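You operate a simulated robot arm through the tools that you are given. There is no shell and no other tool.

The job below is to be done with a simulated robot arm. You get a single attempt, and the scene is never put back.

JOB
Latch the blue tray table and set it for reading by candle light.
Fine: latch first; stand the white candle on it, press it alight and lay the blue book beside it. Set down upright: what you pick out.
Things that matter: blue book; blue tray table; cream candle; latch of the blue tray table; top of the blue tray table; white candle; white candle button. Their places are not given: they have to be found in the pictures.

The check looks at the end state, three seconds after you hand in, the way a careful person would. Anything else that was tipped, shoved, dropped, spilled or broken makes it a failure.

ROBOT AND FRAMES
A 6-joint arm with a two-finger gripper, fixed in place. Base frame: the origin is at the foot of the arm, x ahead of it, y to its left, z up; the work surface is at about z = 45. Readings come in cm, degrees, newtons and seconds.
Its first joint turns from -166.0 to 166.0 degrees. Payload 3.43 kg.
The TCP is the grasp point between the finger pads, 2 cm short of the fingertips. In the tool frame z runs along the fingers and y along their closing line. Largest opening 19 cm; the body of the gripper starts 24.8 cm behind the TCP.
Orientation is that of the tool frame in the base frame, as [roll, pitch, yaw] about the fixed x, y, z axes, in that order (R = Rz(yaw) Ry(pitch) Rx(roll)). With the fingers straight down and closing along the base's y, the tool's x points along the base's -x, its y along +y and its z along -z.

CONTROLS
- The arm moves only by the tool move_arm. Its argument "series" is a list that holds one entry, the list of rows, each a list of 7 numbers: the turn, a rotation vector about the base's x, y, z in units of 120 degrees (1.0 is 120 degrees), then the shift along the base's x, y, z in units of 300 mm (1.0 is 300 mm), then the opening in per cent of the stroke, from 0 (shut) to 100 (fully open). In form: [[[rx, ry, rz, tx, ty, tz, jaw], ...]]. A call has 1 to 20 rows; each row is the pose to reach, as a shift and turn from the pose commanded when the call began. A call with a number of a shift or a turn outside -1 to 1 is refused whole. Rows are played at 5 a second. More than 5 cm and 8.6 degrees between two rows, or a gripper value outside its range, and nothing of the call is played. A pose out of reach is approached as far as the arm can. The call stops where the force on the tool passes 40 N (or 10 N more than at its start, if that is more) or the arm is blocked; 0.2 s more then pass. The fingers move at their own pace (about 4.5 cm/s each) and stop on an object; they squeeze with about 41 N. The grip force told is the motor's: it shows also when the fingers shut on nothing. Time passes only in rows, and 0.2 s behind the last, so rows that repeat a pose let the fingers close. It gives the time, the measured TCP pose, the force on the tool (base axes), the opening and the grip force at its end, in the units of the frame above (readings bear some noise), with the torque about the TCP (base axes, N m) and any sound that the robot's microphone picked up.
- Cameras (640 x 400 px; columns grow to the right, rows downward): "scene" is fixed at [5.01, 49.99, 112.42]; the picture's right is [-0.43, -0.90, 0.00], its down [-0.51, 0.24, -0.83] and it looks along [0.74, -0.36, -0.56] (base axes); focal length 332 px, centre (320, 200). "wrist" rides on the gripper at [7, -0.8, -28.8] in the tool frame; the picture's right is [0.12, 0.99, 0.00], its down [-0.96, 0.12, -0.25] and it looks along [-0.25, 0.03, 0.97] (tool axes); focal length 261 px, centre (320, 200).
- snapshot(camera): a new picture of that camera. It takes no simulated time.
- raise_lower(by): slides the trunk up (or, below 0, down) by that many cm; the arm rides with it, the base frame stays. It gives what a move gives, with no picture.
- locate(camera, pixels): for up to 12 pixels [column, row] of the newest picture of that camera ("zoom" is the newest enlarged one), the place [x, y, z] in the base frame of the surface seen there, good to about 0.3 cm. It takes no simulated time.
- inspect(camera, box): a new picture of the part [left, top, right, bottom] of that camera's present view, enlarged. It takes no simulated time.
- sign_off(): hands the job in; it is judged then, once.

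Unless the task says otherwise, let go and move clear before handing in.

The tools are called after "Emit:" as name(argument=value, ...) on one line, values as JSON. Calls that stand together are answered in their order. move_arm: Moves the arm, as the interface text tells. Its arguments: {"type":"object","properties":{"series":{"type":"array","items":{"type":"array","items":{"type":"array","items":{"type":"number"}}}}},"required":["series"]} The other tools are called the same way: raise_lower (by) slides the trunk up or down; snapshot (camera) takes a picture; locate (camera, pixels) gives the place of the surface under pixels of a picture; inspect (camera, box) takes an enlarged picture of a part of a camera's view; sign_off () hands the job in.

At the start:

```text
clock: 0.0
tool_pos: [87.57, 27.14, 87.25]
orientation: [180.0, 0.1, -180.0]
ft_force: [-1.2, -0.9, -0.7]
wrist_torque: [-0.01, 0.0, 0.01]
gripper_width: 19.0
grasp_force: 0.1
trunk travel left (down, up): [-10.0, 14.0]
```

scene: 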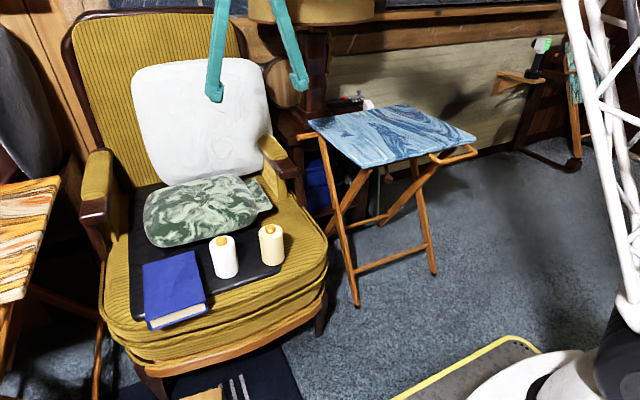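
wrist: 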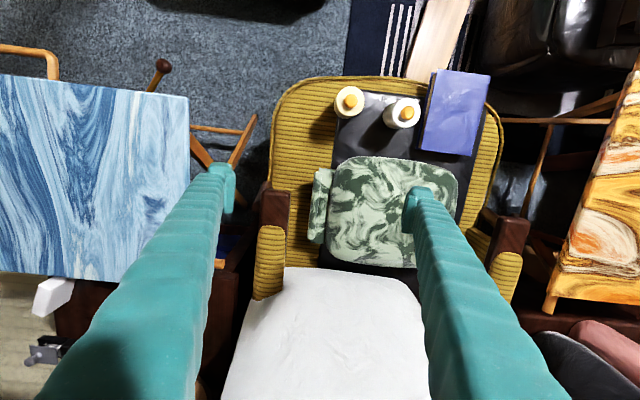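

The scene picture shows the blue tray table (around 395,135), the two candles on the chair (white at 223,257, cream at 271,245) and the blue book (175,290). I'll enlarge these parts to find the latch and the details.

Emit:
inspect(camera="scene", box=[290, 80, 500, 211])

Emit:
inspect(camera="scene", box=[120, 210, 310, 340])

Emit:
inspect(camera="wrist", box=[0, 40, 280, 300])

Emit:
locate(camera="scene", pixels=[[318, 122], [398, 107], [474, 138], [392, 165], [395, 135], [223, 240], [223, 270], [271, 228], [271, 255], [175, 280], [435, 155], [470, 153]])

```text
3.05 times, centred on (395, 146) of scene
```

zoom: 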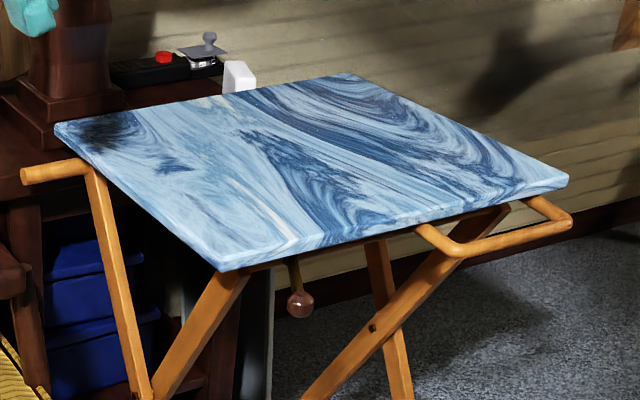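

```text
3.08 times, centred on (215, 275) of scene
```

zoom: 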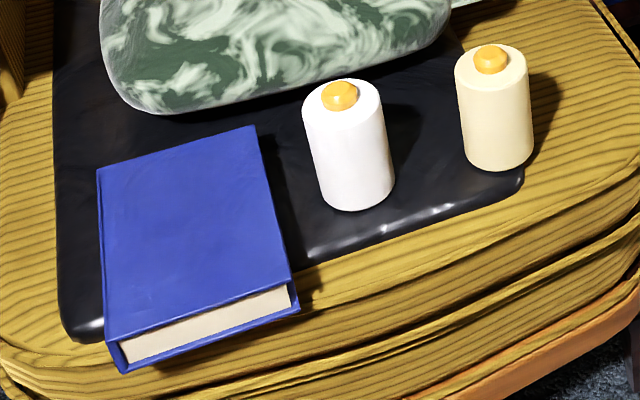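

```text
1.54 times, centred on (140, 170) of wrist
```

zoom: 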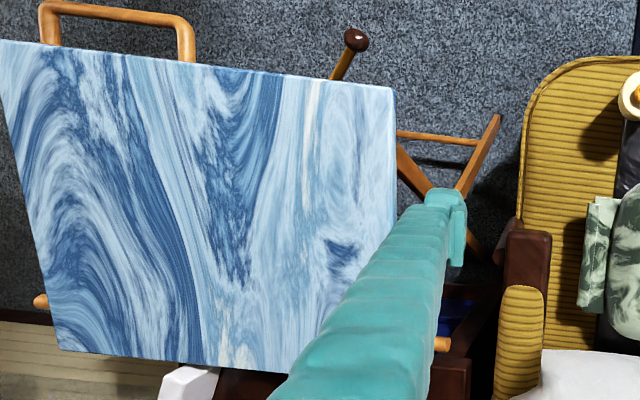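

```text
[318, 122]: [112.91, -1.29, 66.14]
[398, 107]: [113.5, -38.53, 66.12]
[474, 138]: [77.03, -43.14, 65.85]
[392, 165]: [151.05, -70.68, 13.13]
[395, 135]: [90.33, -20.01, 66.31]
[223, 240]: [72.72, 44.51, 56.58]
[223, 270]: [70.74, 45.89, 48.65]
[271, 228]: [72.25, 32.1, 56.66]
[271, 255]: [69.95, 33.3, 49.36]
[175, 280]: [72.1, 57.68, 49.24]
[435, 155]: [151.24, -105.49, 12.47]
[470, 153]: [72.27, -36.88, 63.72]
```

The table top lies near z = 66 and a lever with a dark knob sticks out under its near edge (scene 388,179; wrist 161,67). I'll get the knob and lever's places and look closer.

Emit:
inspect(camera="scene", box=[360, 145, 424, 185])

Emit:
locate(camera="scene", pixels=[[388, 178], [388, 181], [386, 170], [387, 167], [375, 160], [365, 163], [364, 150]])

Emit:
locate(camera="wrist", pixels=[[161, 66], [153, 85], [150, 93], [185, 97], [186, 100], [110, 88], [30, 77], [120, 278], [10, 272], [55, 50], [220, 262]])

Emit:
inspect(camera="wrist", box=[110, 40, 206, 100])

```text
10.00 times, centred on (392, 165) of scene
```

zoom: 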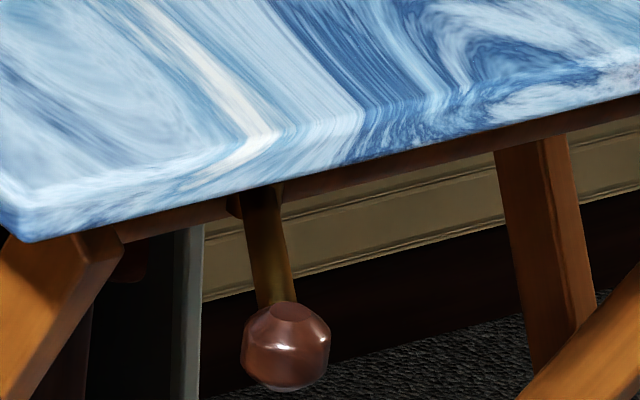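

```text
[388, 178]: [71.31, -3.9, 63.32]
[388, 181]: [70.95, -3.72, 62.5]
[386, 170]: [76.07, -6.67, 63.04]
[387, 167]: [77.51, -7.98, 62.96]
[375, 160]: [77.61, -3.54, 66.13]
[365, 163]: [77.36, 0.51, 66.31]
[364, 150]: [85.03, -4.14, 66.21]
```

```text
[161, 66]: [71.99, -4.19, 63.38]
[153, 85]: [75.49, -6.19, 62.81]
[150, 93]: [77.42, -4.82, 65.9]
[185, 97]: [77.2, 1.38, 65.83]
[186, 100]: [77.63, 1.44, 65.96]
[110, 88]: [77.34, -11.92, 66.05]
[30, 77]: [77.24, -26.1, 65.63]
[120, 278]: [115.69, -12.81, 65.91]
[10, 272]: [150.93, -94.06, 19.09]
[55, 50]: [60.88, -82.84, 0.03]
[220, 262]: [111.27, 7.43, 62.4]
```

```text
6.67 times, centred on (158, 70) of wrist
```

zoom: 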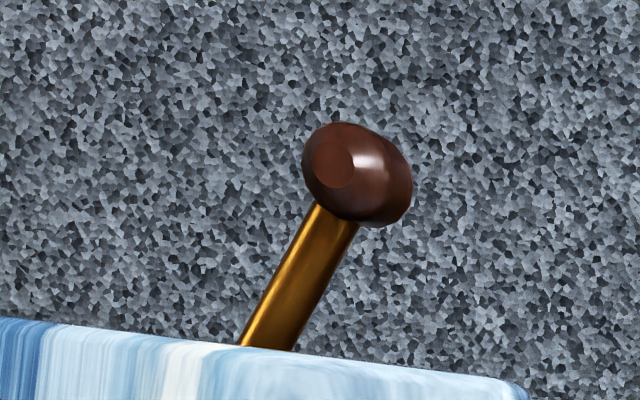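

The lever's rod lies level at z ≈ 62.9 from about (77.5,-8) to the knob near (71.6,-4.1); how it swings is not visible from above. I'll check the chair's and surrounding obstacles' heights, then tip the gripper to look under the table with the wrist camera.

Emit:
locate(camera="scene", pixels=[[282, 165], [270, 140], [320, 260], [215, 372], [104, 285], [95, 215], [100, 160], [255, 190], [200, 205], [30, 230], [240, 275], [311, 135]])

Emit:
move_arm(series=[[[-0.021, -0.0506, -0.021, -0.07, -0.031, -0.0143, 100], [-0.042, -0.101, -0.042, -0.14, -0.0626, -0.0286, 100], [-0.063, -0.152, -0.063, -0.21, -0.094, -0.043, 90], [-0.084, -0.202, -0.084, -0.28, -0.125, -0.057, 70], [-0.105, -0.253, -0.105, -0.35, -0.156, -0.071, 50], [-0.126, -0.303, -0.126, -0.42, -0.188, -0.086, 30], [-0.1465, -0.354, -0.1465, -0.49, -0.219, -0.1, 30], [-0.167, -0.405, -0.167, -0.56, -0.25, -0.114, 30], [-0.188, -0.455, -0.188, -0.63, -0.2816, -0.129, 30], [-0.209, -0.506, -0.209, -0.7, -0.313, -0.143, 30], [-0.23, -0.556, -0.23, -0.77, -0.344, -0.157, 30], [-0.251, -0.607, -0.251, -0.84, -0.375, -0.171, 30], [-0.272, -0.657, -0.272, -0.91, -0.407, -0.186, 30], [-0.293, -0.708, -0.293, -0.983, -0.438, -0.2, 30]]])

Emit:
snapshot(camera="wrist")

Emit:
snapshot(camera="scene")

```text
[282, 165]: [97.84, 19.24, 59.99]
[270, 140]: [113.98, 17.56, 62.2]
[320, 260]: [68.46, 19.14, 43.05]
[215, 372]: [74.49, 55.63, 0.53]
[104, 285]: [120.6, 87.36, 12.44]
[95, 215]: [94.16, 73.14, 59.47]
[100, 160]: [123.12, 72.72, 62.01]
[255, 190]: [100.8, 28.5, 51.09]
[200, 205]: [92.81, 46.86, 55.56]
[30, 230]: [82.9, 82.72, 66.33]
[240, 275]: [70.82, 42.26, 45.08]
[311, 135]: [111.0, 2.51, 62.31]
```

```text
clock: 3.0
tool_pos: [58.34, 14.29, 82.19]
orientation: [-119.1, 89.9, -164.2]
ft_force: [-0.2, -0.1, 0.7]
wrist_torque: [0.06, 0.09, 0.04]
gripper_width: 5.69
grasp_force: 0.0
out of reach, approached as far as the arm can: row 14
trunk travel left (down, up): [-10.0, 14.0]
```

```text
taken
```

wrist: 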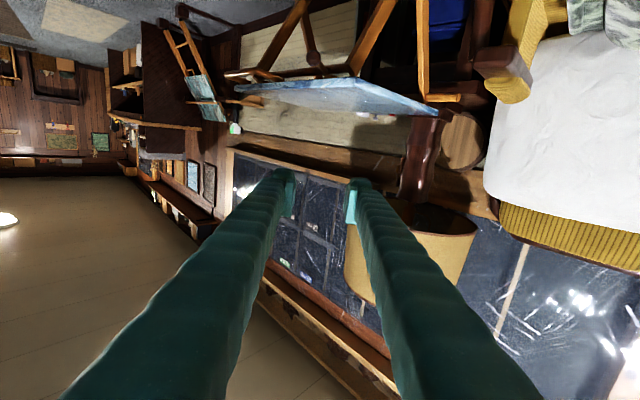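

```text
taken
```

scene: 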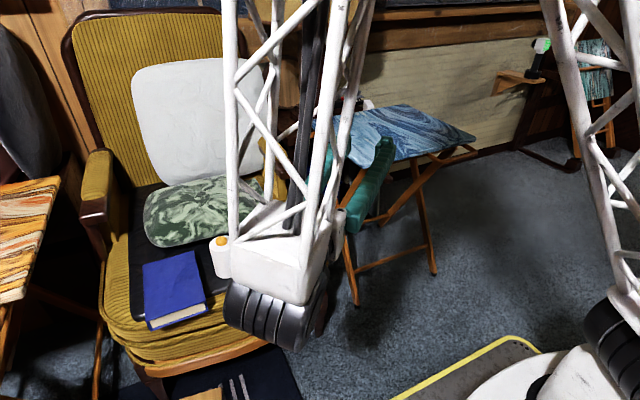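

The wrist picture is upside-down: the table's underside edge is at (340,95) with legs above it, and the arm is near its limit. I'll enlarge the area near the lever (about 310,60) before going lower.

Emit:
inspect(camera="wrist", box=[220, 0, 460, 130])

Emit:
raise_lower(by=-10)

Emit:
snapshot(camera="wrist")

Emit:
inspect(camera="wrist", box=[200, 0, 440, 150])

```text
2.67 times, centred on (340, 65) of wrist
```

zoom: 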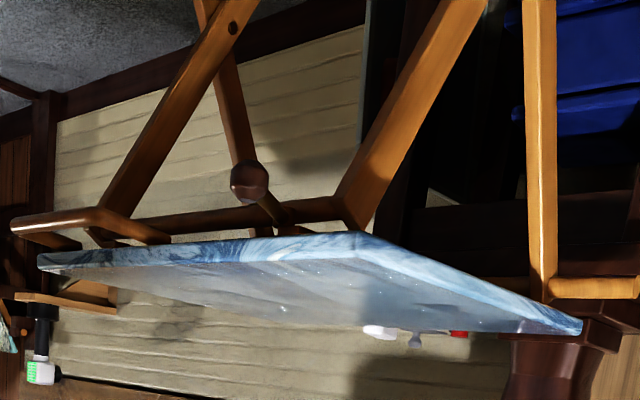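

```text
clock: 4.3
tool_pos: [58.36, 14.39, 72.14]
orientation: [-127.7, 89.6, -172.9]
ft_force: [-0.2, 0.1, -0.1]
wrist_torque: [0.0, -0.02, 0.0]
gripper_width: 5.72
grasp_force: 0.0
trunk travel left (down, up): [0.0, 24.0]
```

```text
taken
```

wrist: 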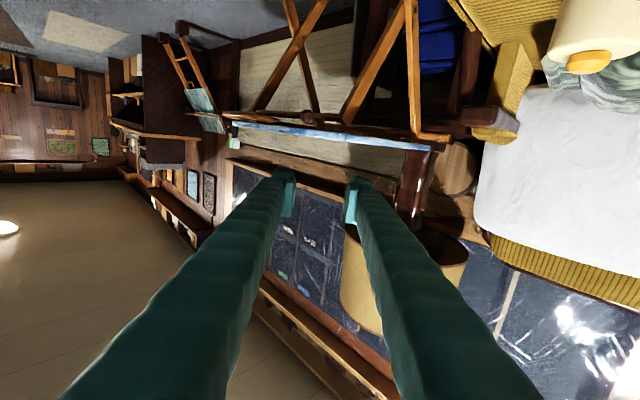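

```text
2.67 times, centred on (320, 75) of wrist
```

zoom: 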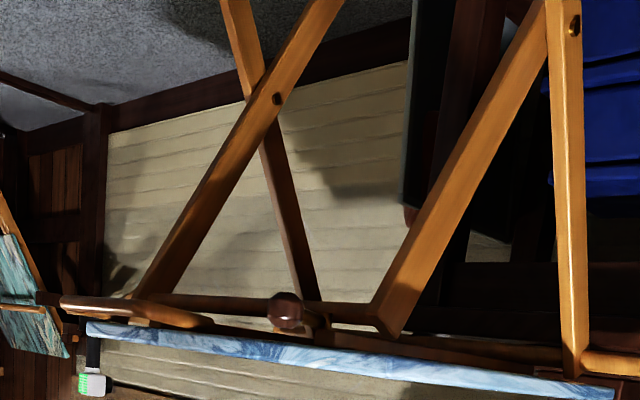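

The camera is now about level with the table top (edge at row 130, knob at about (307,118)). I'll lower a further 9 cm to look up at the underside.

Emit:
move_arm(series=[[[0, 0, 0, 0, 0, -0.06, 30], [0, 0, 0, 0, 0, -0.12, 30], [0, 0, 0, 0, 0, -0.18, 30], [0, 0, 0, 0, 0, -0.24, 30], [0, 0, 0, 0, 0, -0.3, 30]]])

Emit:
snapshot(camera="wrist")

Emit:
inspect(camera="wrist", box=[220, 60, 420, 180])

Emit:
snapshot(camera="scene")

```text
clock: 5.5
tool_pos: [60.15, 17.25, 66.9]
orientation: [-128.7, 87.6, -174.7]
ft_force: [-0.1, -0.7, -0.3]
wrist_torque: [0.07, 0.06, 0.06]
gripper_width: 5.7
grasp_force: 0.1
out of reach, approached as far as the arm can: row 1, 2, 3, 4, 5
trunk travel left (down, up): [0.0, 24.0]
```

```text
taken
```

wrist: 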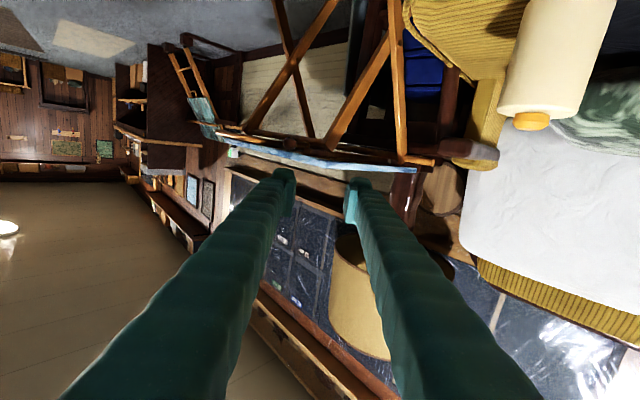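

```text
3.20 times, centred on (320, 120) of wrist
```

zoom: 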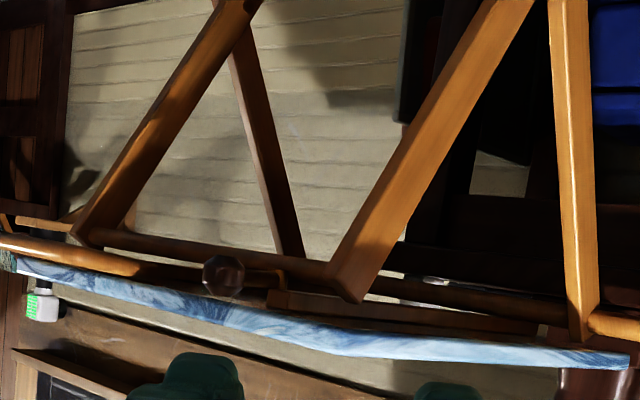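

```text
taken
```

scene: 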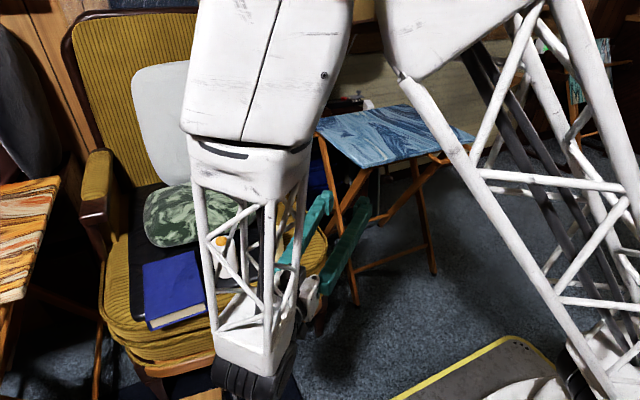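

The arm stopped at z ≈ 67 as its limit; the knob is at zoom (223,275) with a pivot piece near (285,285). I'll zoom in more and locate these parts.

Emit:
inspect(camera="wrist", box=[270, 125, 334, 165])

Emit:
locate(camera="zoom", pixels=[[195, 210], [215, 180], [330, 210], [370, 220], [390, 240], [360, 255], [450, 250], [550, 200], [100, 200]])

```text
10.00 times, centred on (302, 145) of wrist
```

zoom: 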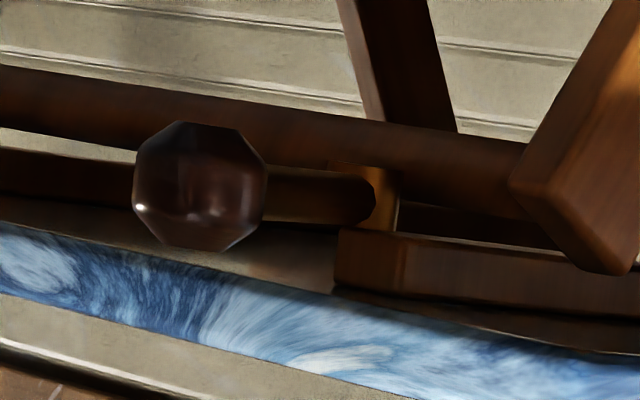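

```text
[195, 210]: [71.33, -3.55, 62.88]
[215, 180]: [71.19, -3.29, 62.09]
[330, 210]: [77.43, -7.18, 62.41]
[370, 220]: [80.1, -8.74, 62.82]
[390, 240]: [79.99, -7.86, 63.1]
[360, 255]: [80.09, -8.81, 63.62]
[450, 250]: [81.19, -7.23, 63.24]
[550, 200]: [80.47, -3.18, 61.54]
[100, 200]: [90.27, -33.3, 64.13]
```

The lever runs from the knob at (71.3,-3.5,62.5) to a lug near (80,-8.7,62.5), so it most likely swings level about that lug. I'll check the orange table at left for a similar latch and compare before touching it.

Emit:
inspect(camera="scene", box=[0, 170, 130, 400])

Emit:
inspect(camera="scene", box=[310, 100, 410, 200])

```text
1.74 times, centred on (65, 285) of scene
```

zoom: 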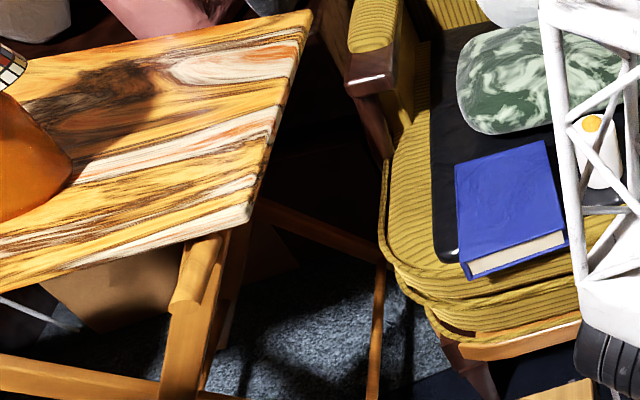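

```text
4.00 times, centred on (360, 150) of scene
```

zoom: 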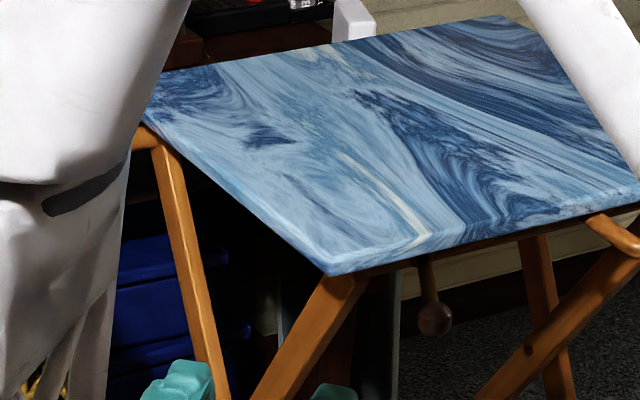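

There's no second latch to compare with, so I'll test it gently by caging the knob between the fingers. I'll raise the trunk back, then turn the tool downward above the knob, closing line across the lever.

Emit:
raise_lower(by=10)

Emit:
move_arm(series=[[[0, 0, 0, 0, 0, 0.08, 30], [0.0387, 0.0479, 0.0078, 0.03, -0.06, 0.14, 30], [0.0774, 0.0958, 0.0157, 0.06, -0.12, 0.2, 30], [0.1161, 0.1437, 0.0235, 0.09, -0.18, 0.26, 30], [0.1548, 0.1917, 0.0313, 0.12, -0.24, 0.32, 30], [0.1935, 0.2396, 0.0392, 0.15, -0.3, 0.38, 30], [0.2322, 0.2875, 0.047, 0.18, -0.36, 0.44, 30], [0.271, 0.3354, 0.0548, 0.21, -0.42, 0.48, 30], [0.3097, 0.3833, 0.0627, 0.24, -0.48, 0.5, 30], [0.3484, 0.4312, 0.0705, 0.27, -0.54, 0.5, 30], [0.3871, 0.4792, 0.0783, 0.3, -0.6, 0.5, 30], [0.4258, 0.5271, 0.0862, 0.34, -0.66, 0.5, 30], [0.4645, 0.575, 0.094, 0.38, -0.708, 0.5, 30]]])

Emit:
snapshot(camera="wrist")

```text
clock: 6.9
tool_pos: [60.14, 17.16, 76.99]
orientation: [-128.3, 87.5, -174.4]
ft_force: [0.2, 0.1, 0.6]
wrist_torque: [0.01, 0.04, 0.0]
gripper_width: 5.7
grasp_force: 0.1
trunk travel left (down, up): [-10.0, 14.0]
```

```text
clock: 9.7
tool_pos: [71.5, -4.07, 92.17]
orientation: [180.0, 0.0, 150.0]
ft_force: [-0.7, 1.8, 0.1]
wrist_torque: [-0.15, -0.24, -0.02]
gripper_width: 5.72
grasp_force: 0.0
trunk travel left (down, up): [-10.0, 14.0]
```

```text
taken
```

wrist: 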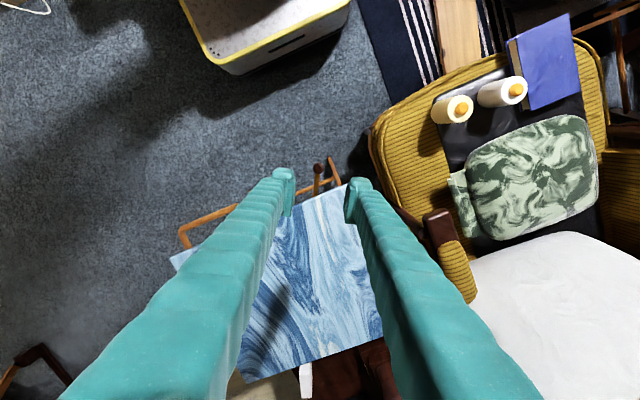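

The tool now points down over the knob, which shows between the fingers at (318,168). I'll locate the knob and rod precisely from here.

Emit:
inspect(camera="wrist", box=[288, 145, 352, 205])

Emit:
locate(camera="wrist", pixels=[[318, 164], [318, 167], [318, 170], [314, 167], [322, 167], [317, 180], [316, 190], [330, 186], [300, 200]])

```text
6.67 times, centred on (320, 175) of wrist
```

zoom: 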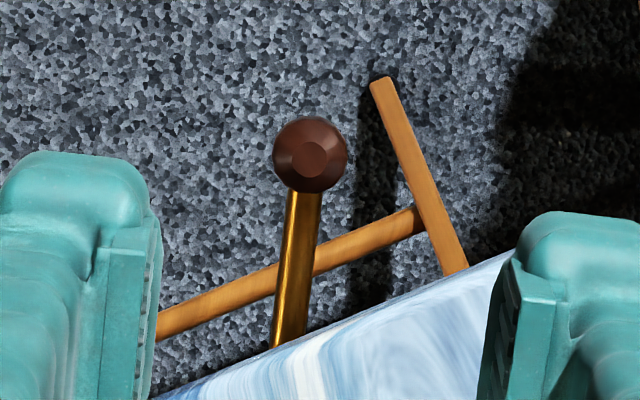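

```text
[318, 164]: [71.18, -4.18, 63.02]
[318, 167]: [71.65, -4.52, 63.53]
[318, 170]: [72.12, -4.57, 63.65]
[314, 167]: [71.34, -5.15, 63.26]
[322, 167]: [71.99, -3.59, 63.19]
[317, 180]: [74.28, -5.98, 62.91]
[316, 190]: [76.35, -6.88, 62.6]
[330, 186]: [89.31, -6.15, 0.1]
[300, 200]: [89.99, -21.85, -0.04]
```

The knob's centre is about (71.8,-4.3), 2.5 cm wide with its top at z 63.6. I'll lower the open fingers on either side of it, without touching.

Emit:
move_arm(series=[[[0, 0, 0, 0.01, -0.008, -0.12, 30], [0, 0, 0, 0.01, -0.008, -0.25, 30], [0, 0, 0, 0.01, -0.008, -0.38, 30], [0, 0, 0, 0.01, -0.008, -0.5, 30], [0, 0, 0, 0.01, -0.008, -0.62, 30], [0, 0, 0, 0.01, -0.008, -0.72, 30], [0, 0, 0, 0.01, -0.008, -0.8, 30], [0, 0, 0, 0.01, -0.008, -0.86, 30], [0, 0, 0, 0.01, -0.008, -0.91, 30], [0, 0, 0, 0.01, -0.008, -0.95, 30], [0, 0, 0, 0.01, -0.008, -0.98, 30], [0, 0, 0, 0.01, -0.008, -0.99, 30]]])

Emit:
snapshot(camera="wrist")

Emit:
snapshot(camera="scene")

```text
clock: 12.3
tool_pos: [71.97, -4.29, 62.24]
orientation: [179.9, 0.0, 150.1]
ft_force: [-0.3, 0.4, -0.3]
wrist_torque: [-0.01, 0.0, -0.02]
gripper_width: 5.73
grasp_force: 0.0
trunk travel left (down, up): [-10.0, 14.0]
```

```text
taken
```

wrist: 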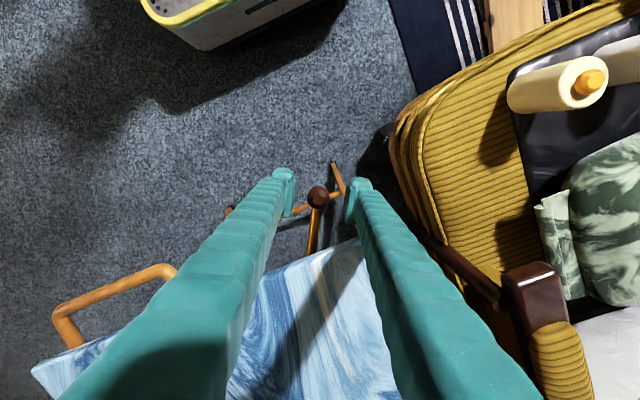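

```text
taken
```

scene: 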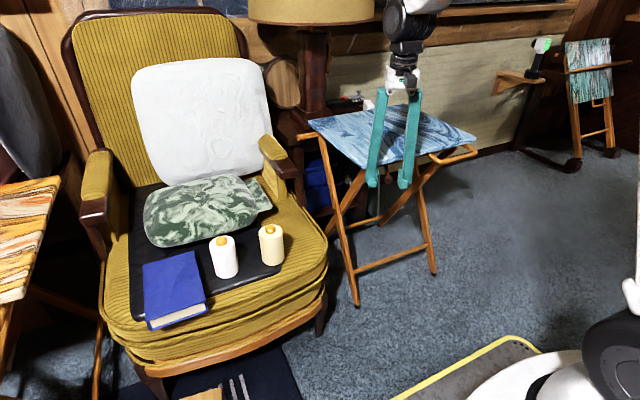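

The fingers stand either side of the knob (318,195 in the wrist view) with no contact. I'll close loosely to about 3.3 cm, then nudge the knob 1 cm toward -y and read the force.

Emit:
move_arm(series=[[[0, 0, 0, 0, 0, 0, 17], [0, 0, 0, 0, 0, 0, 17], [0, 0, 0, 0, 0, 0, 17]]])

Emit:
move_arm(series=[[[0, 0, 0, -0.005, -0.00867, 0, 17], [0, 0, 0, -0.01, -0.0173, 0, 17], [0, 0, 0, -0.015, -0.026, 0, 17], [0, 0, 0, -0.02, -0.035, 0, 17]]])

Emit:
snapshot(camera="wrist")

Emit:
inspect(camera="wrist", box=[288, 155, 352, 215])

```text
clock: 13.1
tool_pos: [72.0, -4.3, 62.36]
orientation: [180.0, 0.1, 150.1]
ft_force: [-0.6, 0.1, -0.9]
wrist_torque: [-0.04, 0.02, 0.02]
gripper_width: 3.23
grasp_force: 0.1
trunk travel left (down, up): [-10.0, 14.0]
```

```text
clock: 14.1
tool_pos: [71.29, -5.28, 62.28]
orientation: [180.0, -0.1, 150.1]
ft_force: [0.6, 0.3, -0.3]
wrist_torque: [-0.03, -0.01, 0.04]
gripper_width: 3.26
grasp_force: 0.1
trunk travel left (down, up): [-10.0, 14.0]
```

```text
taken
```

wrist: 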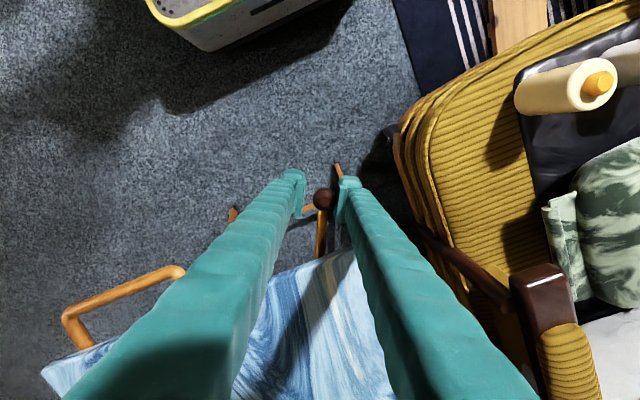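

```text
6.67 times, centred on (320, 185) of wrist
```

zoom: 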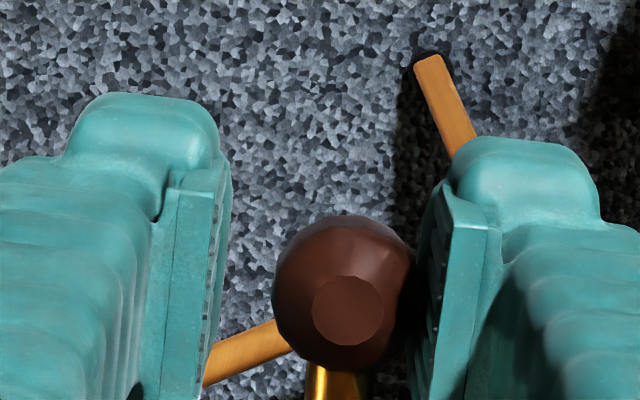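

The right finger is now close to the knob but not yet touching (zoom 415,290). I'll push another 1.2 cm in small steps.

Emit:
move_arm(series=[[[0, 0, 0, -0.005, -0.00867, 0, 17], [0, 0, 0, -0.01, -0.0173, 0, 17], [0, 0, 0, -0.015, -0.026, 0, 17], [0, 0, 0, -0.02, -0.035, 0, 17]]])

Emit:
inspect(camera="wrist", box=[288, 155, 352, 215])

Emit:
locate(camera="zoom", pixels=[[345, 310], [345, 330], [340, 390]])

```text
clock: 15.1
tool_pos: [70.63, -6.55, 62.42]
orientation: [180.0, 0.0, 150.1]
ft_force: [-0.4, 0.6, -0.9]
wrist_torque: [-0.01, 0.01, 0.0]
gripper_width: 3.25
grasp_force: 0.2
trunk travel left (down, up): [-10.0, 14.0]
```

```text
6.67 times, centred on (320, 185) of wrist
```

zoom: 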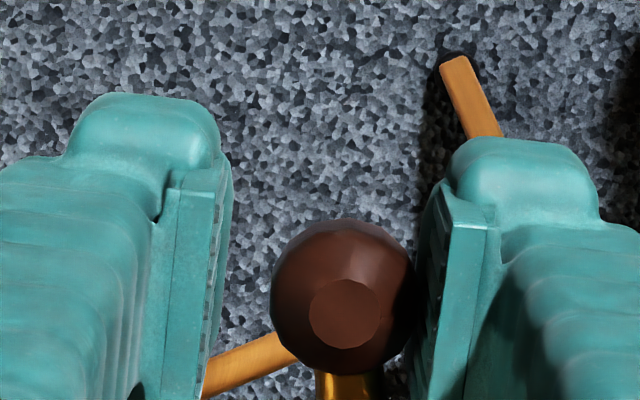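

```text
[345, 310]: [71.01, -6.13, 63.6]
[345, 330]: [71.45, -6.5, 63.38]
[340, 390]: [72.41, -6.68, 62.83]
```

The knob moved freely with the finger to about (71.1,-6.3) with almost no force, so the lever turns this way. I'll carry on along the arc about the pivot (80,-8.8), 16° more.

Emit:
move_arm(series=[[[0, 0, 0.0333, -0.0047, -0.022, 0, 17], [0, 0, 0.0667, -0.0077, -0.0442, 0, 17], [0, 0, 0.1, -0.009, -0.0666, 0, 17], [0, 0, 0.1333, -0.0087, -0.089, 0, 17]]])

Emit:
inspect(camera="wrist", box=[278, 145, 374, 235])

Emit:
snapshot(camera="scene")

```text
clock: 16.1
tool_pos: [70.48, -9.01, 62.4]
orientation: [-180.0, -0.1, 166.1]
ft_force: [1.0, -0.5, -0.3]
wrist_torque: [-0.03, -0.01, 0.03]
gripper_width: 3.26
grasp_force: 0.2
trunk travel left (down, up): [-10.0, 14.0]
```

```text
4.44 times, centred on (326, 190) of wrist
```

zoom: 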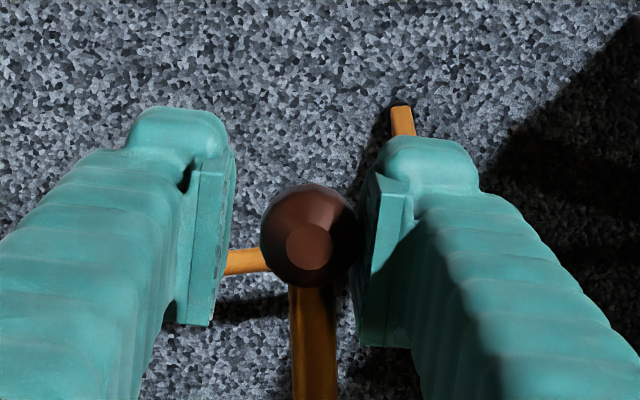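

```text
taken
```

scene: 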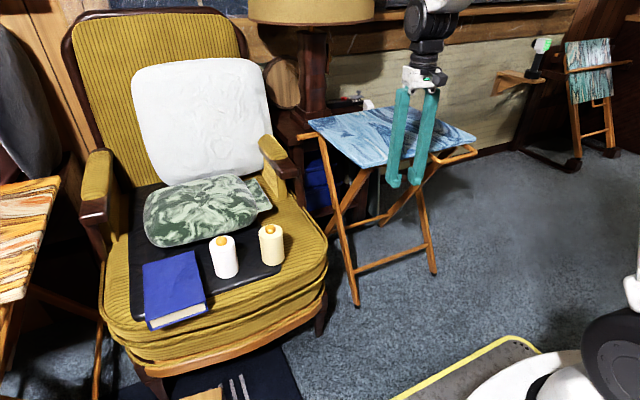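

The lever still follows freely (knob at zoom 310,240, forces about 1 N, no sound). I'll continue another 20° along the arc.

Emit:
move_arm(series=[[[0, 0, 0.0333, 0.0013, -0.0223, 0, 17], [0, 0, 0.0667, 0.0043, -0.0443, 0, 17], [0, 0, 0.1, 0.0087, -0.066, 0, 17], [0, 0, 0.1333, 0.0143, -0.0873, 0, 17], [0, 0, 0.1667, 0.0217, -0.1083, 0, 17]]])

Emit:
inspect(camera="wrist", box=[278, 145, 374, 235])

Emit:
locate(camera="zoom", pixels=[[310, 245], [310, 260], [315, 330], [315, 380]])

```text
clock: 17.3
tool_pos: [71.08, -12.47, 62.37]
orientation: [179.9, 0.0, -173.9]
ft_force: [-0.1, -0.4, -0.2]
wrist_torque: [-0.01, -0.02, -0.03]
gripper_width: 3.21
grasp_force: 0.2
trunk travel left (down, up): [-10.0, 14.0]
```

```text
4.44 times, centred on (326, 190) of wrist
```

zoom: 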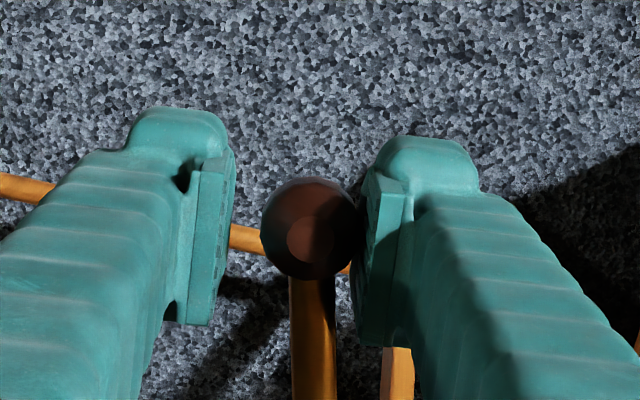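

```text
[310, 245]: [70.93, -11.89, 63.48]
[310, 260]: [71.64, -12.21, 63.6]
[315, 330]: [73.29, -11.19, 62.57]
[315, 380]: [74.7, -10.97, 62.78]
```

The lever is at about 200° now (knob near (71.2,-12)), still free. I'll continue 16° more while watching for force or a click.

Emit:
move_arm(series=[[[0, 0, 0.0333, 0.0093, -0.0207, 0, 17], [0, 0, 0.0667, 0.02, -0.0403, 0, 17], [0, 0, 0.1, 0.032, -0.0593, 0, 17], [0, 0, 0.1333, 0.0453, -0.0773, 0, 17]]])

Emit:
inspect(camera="wrist", box=[278, 145, 374, 235])

Emit:
locate(camera="zoom", pixels=[[310, 245], [310, 260], [315, 330], [315, 380]])

```text
clock: 18.3
tool_pos: [72.37, -14.67, 62.27]
orientation: [180.0, 0.0, -157.8]
ft_force: [-0.6, 1.0, 0.0]
wrist_torque: [-0.03, 0.0, 0.0]
gripper_width: 3.27
grasp_force: 0.9
trunk travel left (down, up): [-10.0, 14.0]
```

```text
4.44 times, centred on (326, 190) of wrist
```

zoom: 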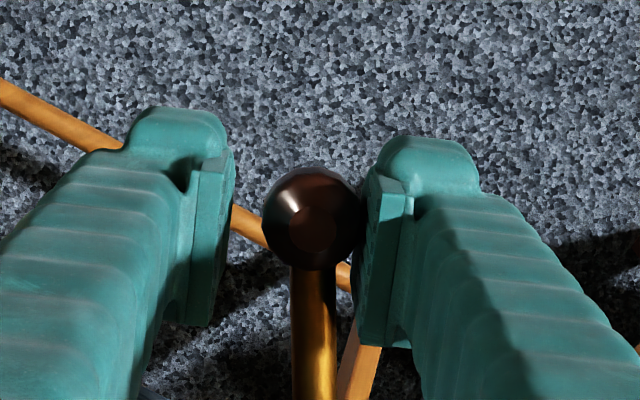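

```text
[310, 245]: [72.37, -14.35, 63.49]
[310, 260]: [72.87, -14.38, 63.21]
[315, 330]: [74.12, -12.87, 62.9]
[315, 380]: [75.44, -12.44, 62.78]
```

The lever is at about 216° and still free (grip force slightly up to 0.9). I'll go another 8° without turning the tool, keeping the fingers clear of the table edge at x ≈ 77.2.

Emit:
move_arm(series=[[[0, 0, 0, 0.0073, -0.009, 0, 17], [0, 0, 0, 0.0143, -0.0173, 0, 17], [0, 0, 0, 0.022, -0.0257, 0, 17], [0, 0, 0, 0.0297, -0.0337, 0, 17]]])

Emit:
snapshot(camera="wrist")

Emit:
inspect(camera="wrist", box=[278, 145, 374, 235])

Emit:
locate(camera="zoom", pixels=[[310, 235], [310, 260], [315, 330], [315, 380]])

```text
clock: 19.3
tool_pos: [73.31, -15.73, 62.23]
orientation: [179.9, -0.2, -157.8]
ft_force: [-11.9, 5.0, 9.0]
wrist_torque: [0.24, 1.43, -0.01]
gripper_width: 3.1
grasp_force: 4.1
trunk travel left (down, up): [-10.0, 14.0]
```

```text
taken
```

wrist: 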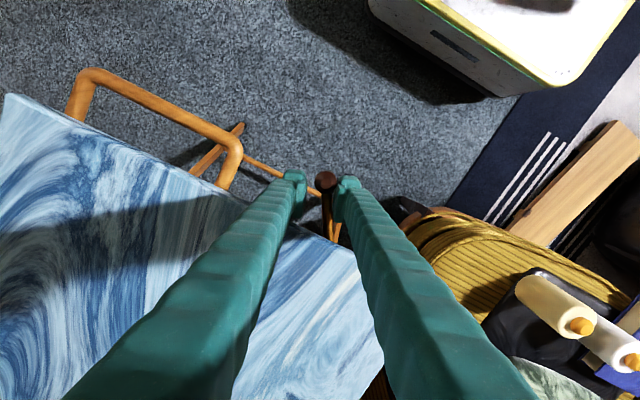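

```text
4.44 times, centred on (326, 190) of wrist
```

zoom: 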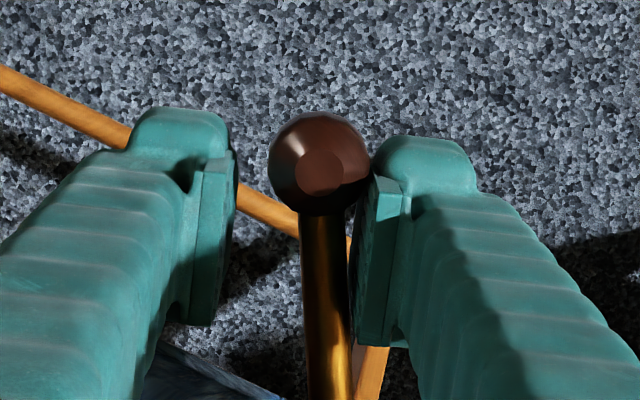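

```text
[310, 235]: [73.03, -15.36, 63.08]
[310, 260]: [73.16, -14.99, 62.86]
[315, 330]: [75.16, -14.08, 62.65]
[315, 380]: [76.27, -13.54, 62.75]
```

Forces rose to (-11.9, 5, 9) N with the knob at about (73.2,-15.3): either the lever's end stop or a finger against the table edge. I'll check the edge's place and the finger gap before pushing further.

Emit:
locate(camera="wrist", pixels=[[225, 190], [240, 198], [315, 238], [335, 250], [300, 232], [326, 180], [328, 175], [333, 215], [296, 178], [290, 190]])

Emit:
inspect(camera="scene", box=[370, 130, 450, 200])

Emit:
inspect(camera="wrist", box=[230, 160, 350, 260])

```text
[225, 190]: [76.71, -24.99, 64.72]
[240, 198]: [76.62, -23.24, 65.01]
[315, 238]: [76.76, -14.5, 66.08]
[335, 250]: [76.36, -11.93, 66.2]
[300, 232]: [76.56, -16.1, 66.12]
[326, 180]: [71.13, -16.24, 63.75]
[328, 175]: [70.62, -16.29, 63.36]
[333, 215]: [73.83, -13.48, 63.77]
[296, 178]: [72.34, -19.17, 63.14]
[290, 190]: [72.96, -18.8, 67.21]
```

```text
5.71 times, centred on (410, 165) of scene
```

zoom: 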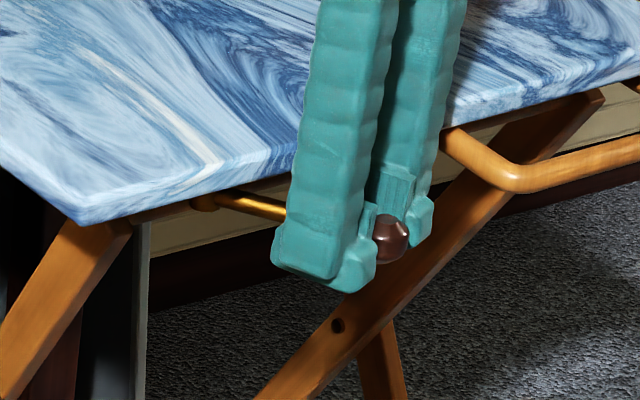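

```text
4.00 times, centred on (290, 210) of wrist
```

zoom: 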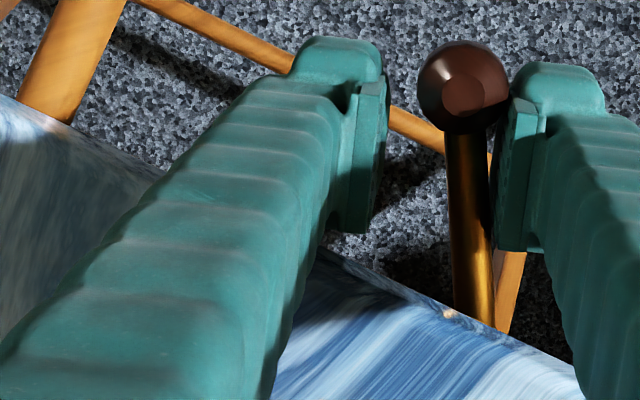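

The table's near-left corner now shows at about scene (368,169) versus (362,169) before, so the table itself has begun to turn: the lever was at its stop. I'll back off at once to release the force, then measure the table.

Emit:
move_arm(series=[[[0, 0, 0, -0.012, 0.015, 0, 17], [0, 0, 0, -0.02, 0.025, 0, 17]]])

Emit:
snapshot(camera="scene")

Emit:
inspect(camera="scene", box=[290, 80, 500, 211])

Emit:
inspect(camera="wrist", box=[230, 160, 350, 260])

```text
clock: 19.9
tool_pos: [72.81, -14.99, 62.24]
orientation: [180.0, 0.0, -157.9]
ft_force: [0.2, 0.3, -0.5]
wrist_torque: [0.01, 0.01, 0.02]
gripper_width: 3.25
grasp_force: 0.1
trunk travel left (down, up): [-10.0, 14.0]
```

```text
taken
```

scene: 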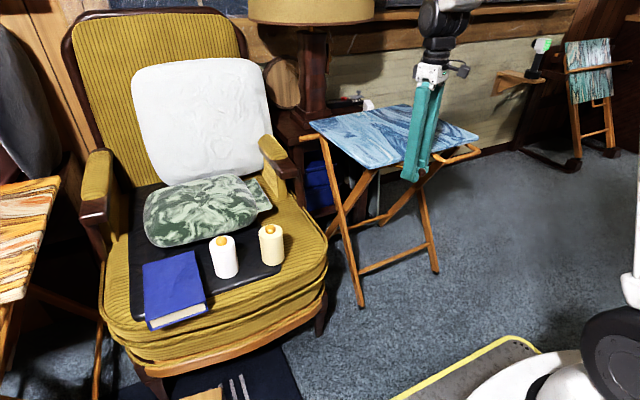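

```text
3.05 times, centred on (395, 146) of scene
```

zoom: 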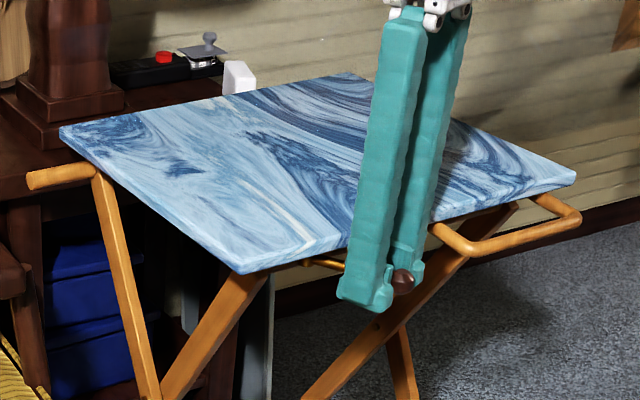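

```text
4.00 times, centred on (290, 210) of wrist
```

zoom: 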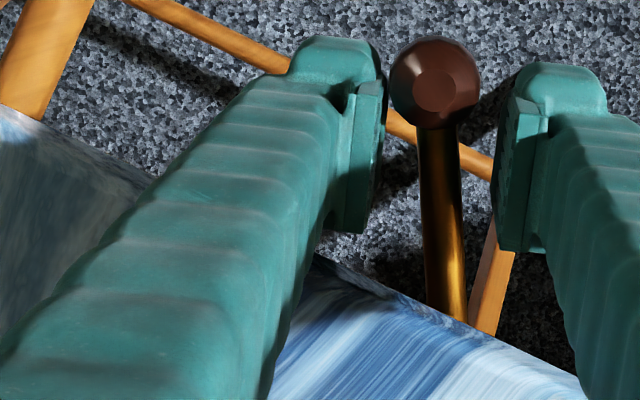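

The force is gone; compared with the first picture the table turned a degree or two (near-left corner moved about 1 cm). I'll measure the lever and the table corners now.

Emit:
snapshot(camera="wrist")

Emit:
locate(camera="wrist", pixels=[[318, 182], [318, 178], [320, 200], [322, 215], [323, 225], [225, 190], [300, 228], [340, 251], [355, 260]])

Emit:
locate(camera="scene", pixels=[[312, 122], [369, 166], [372, 164], [480, 140], [476, 139], [411, 105], [326, 134], [348, 150], [440, 150], [460, 144]])

```text
taken
```

wrist: 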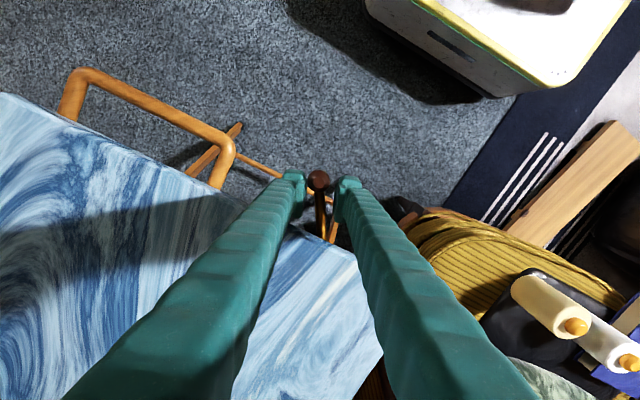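

```text
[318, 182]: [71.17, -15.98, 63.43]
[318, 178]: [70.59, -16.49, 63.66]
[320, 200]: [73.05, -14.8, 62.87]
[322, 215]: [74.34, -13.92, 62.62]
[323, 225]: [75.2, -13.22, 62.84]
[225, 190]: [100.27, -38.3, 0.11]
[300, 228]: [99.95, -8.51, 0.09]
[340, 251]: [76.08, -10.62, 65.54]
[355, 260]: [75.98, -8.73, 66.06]
```

```text
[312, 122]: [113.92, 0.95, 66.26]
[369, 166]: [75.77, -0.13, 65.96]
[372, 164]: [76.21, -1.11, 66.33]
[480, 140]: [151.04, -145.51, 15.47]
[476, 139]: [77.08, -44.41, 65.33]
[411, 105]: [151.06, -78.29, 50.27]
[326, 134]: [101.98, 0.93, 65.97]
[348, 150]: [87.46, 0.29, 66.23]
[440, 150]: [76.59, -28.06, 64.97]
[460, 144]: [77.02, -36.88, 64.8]
```

The lever's rod now points toward -y from the lug (about 65° of swing) and moved together with the table, so it is hard on its end stop. I'll open a little, lift clear and look at the latch closely.

Emit:
move_arm(series=[[[0, 0, 0, -0.01, 0.005, 0, 26], [0, 0, 0, -0.02, 0.01, 0, 30], [0, 0, 0, -0.02, 0.01, 0.05, 30], [0, 0, 0, -0.02, 0.01, 0.15, 30], [0, 0, 0, -0.05, 0.05, 0.3, 30], [0, 0, 0, -0.1, 0.15, 0.45, 30], [0, 0, 0, -0.15, 0.3, 0.55, 30], [0, 0, 0, -0.15, 0.45, 0.6, 30], [0, 0, 0, -0.15, 0.6, 0.6, 30]]])

Emit:
snapshot(camera="scene")

Emit:
inspect(camera="scene", box=[360, 140, 440, 190])

Emit:
snapshot(camera="wrist")

```text
refused: row 6 steps farther than a row can; nothing moved
```

```text
taken
```

scene: 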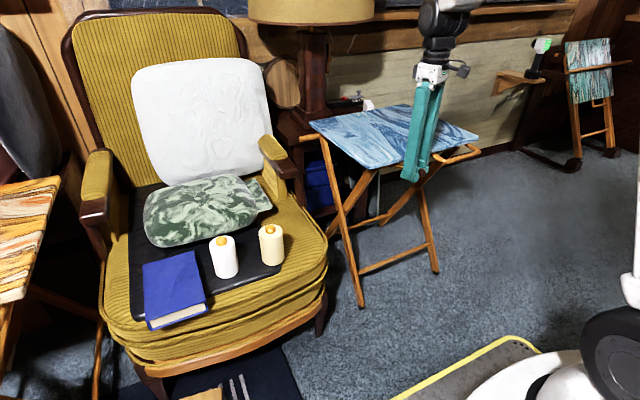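

```text
8.00 times, centred on (400, 165) of scene
```

zoom: 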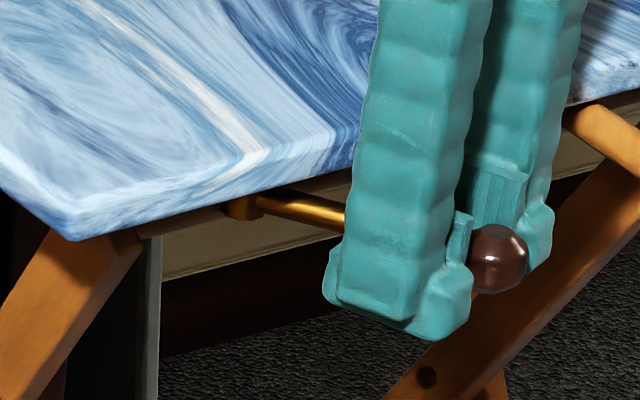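

```text
taken
```

wrist: 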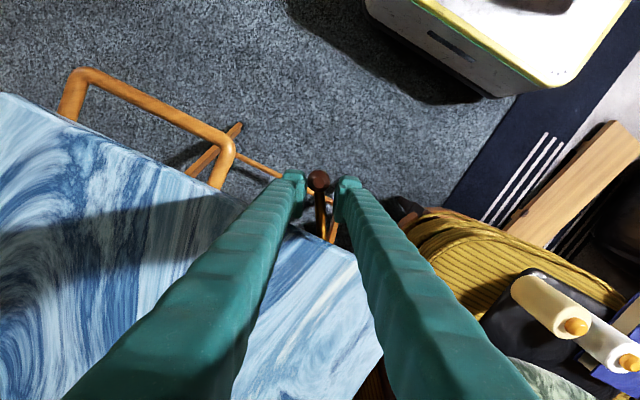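

The zoom shows a wooden round boss under the edge at (243,208) as an upright pivot. The last call was refused for step size, so I'll lift clear with smaller steps.

Emit:
move_arm(series=[[[0, 0, 0, -0.01, 0.005, 0, 26], [0, 0, 0, -0.02, 0.01, 0, 30], [0, 0, 0, -0.02, 0.01, 0.05, 30], [0, 0, 0, -0.02, 0.01, 0.15, 30], [0, 0, 0, -0.04, 0.03, 0.28, 30], [0, 0, 0, -0.07, 0.08, 0.41, 30], [0, 0, 0, -0.1, 0.16, 0.52, 30], [0, 0, 0, -0.12, 0.28, 0.6, 30], [0, 0, 0, -0.15, 0.42, 0.6, 30], [0, 0, 0, -0.15, 0.56, 0.6, 30]]])

Emit:
inspect(camera="scene", box=[360, 140, 440, 190])

Emit:
snapshot(camera="wrist")

Emit:
snapshot(camera="scene")

```text
clock: 22.1
tool_pos: [68.14, 1.98, 80.36]
orientation: [180.0, -0.1, -158.0]
ft_force: [0.8, 0.3, -0.3]
wrist_torque: [0.13, 0.01, 0.0]
gripper_width: 5.69
grasp_force: 0.1
trunk travel left (down, up): [-10.0, 14.0]
```

```text
8.00 times, centred on (400, 165) of scene
```

zoom: 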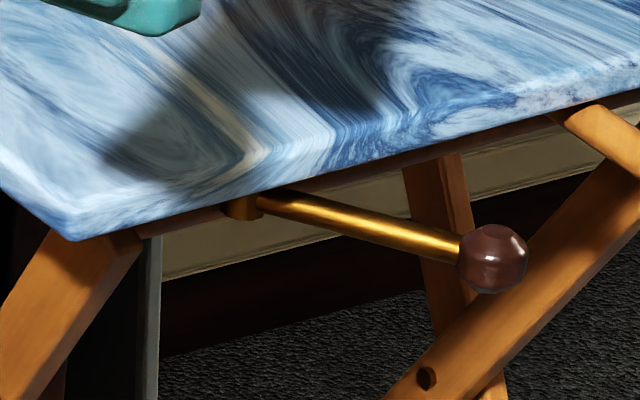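

```text
taken
```

wrist: 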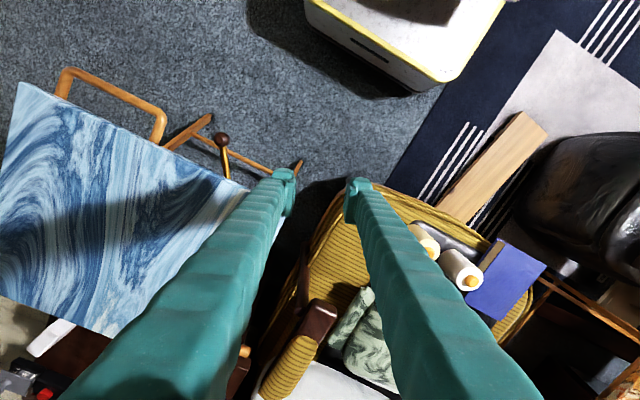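

```text
taken
```

scene: 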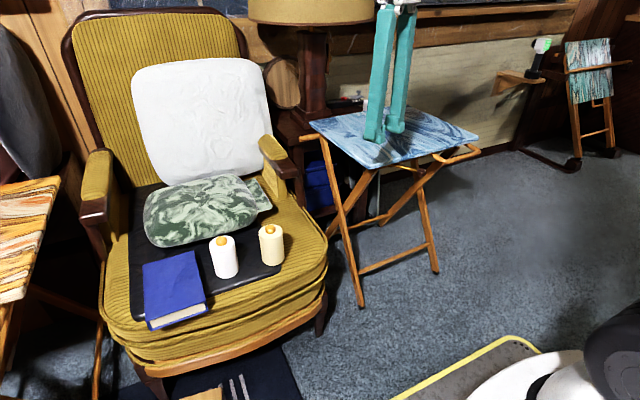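

The lever is in clear view now (wrist 221,139 to 228,175). I'll locate it and the table edge to get the lever's angle relative to the table.

Emit:
locate(camera="wrist", pixels=[[221, 140], [221, 136], [223, 155], [225, 165], [227, 174], [60, 103], [150, 142], [215, 172], [245, 188], [105, 335], [20, 86]])

Emit:
inspect(camera="wrist", box=[180, 120, 270, 200])

Emit:
locate(camera="scene", pixels=[[422, 171], [424, 174], [414, 170], [400, 168], [392, 165], [390, 166], [367, 167], [478, 139]])

```text
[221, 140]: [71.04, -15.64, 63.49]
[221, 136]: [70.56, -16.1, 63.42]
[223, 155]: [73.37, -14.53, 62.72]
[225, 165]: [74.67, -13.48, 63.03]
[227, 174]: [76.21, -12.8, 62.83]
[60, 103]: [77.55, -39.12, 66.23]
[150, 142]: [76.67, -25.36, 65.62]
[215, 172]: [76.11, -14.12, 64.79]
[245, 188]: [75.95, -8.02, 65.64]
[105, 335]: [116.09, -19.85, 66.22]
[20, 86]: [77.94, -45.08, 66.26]
```

```text
5.00 times, centred on (225, 160) of wrist
```

zoom: 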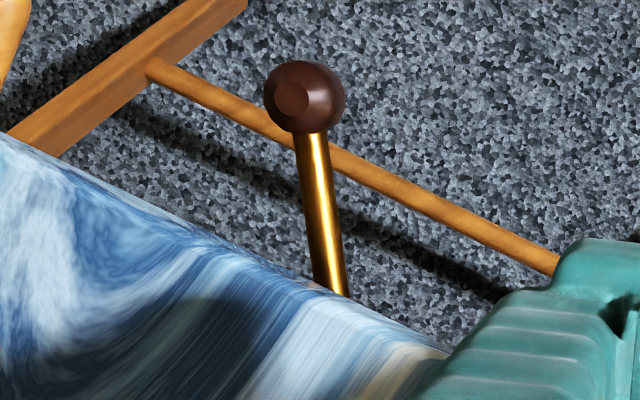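

```text
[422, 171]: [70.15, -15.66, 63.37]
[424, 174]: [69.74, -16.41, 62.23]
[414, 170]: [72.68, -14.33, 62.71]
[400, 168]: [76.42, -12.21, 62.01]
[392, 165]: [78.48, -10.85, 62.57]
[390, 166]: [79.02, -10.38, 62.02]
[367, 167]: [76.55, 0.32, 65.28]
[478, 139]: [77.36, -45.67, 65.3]
```

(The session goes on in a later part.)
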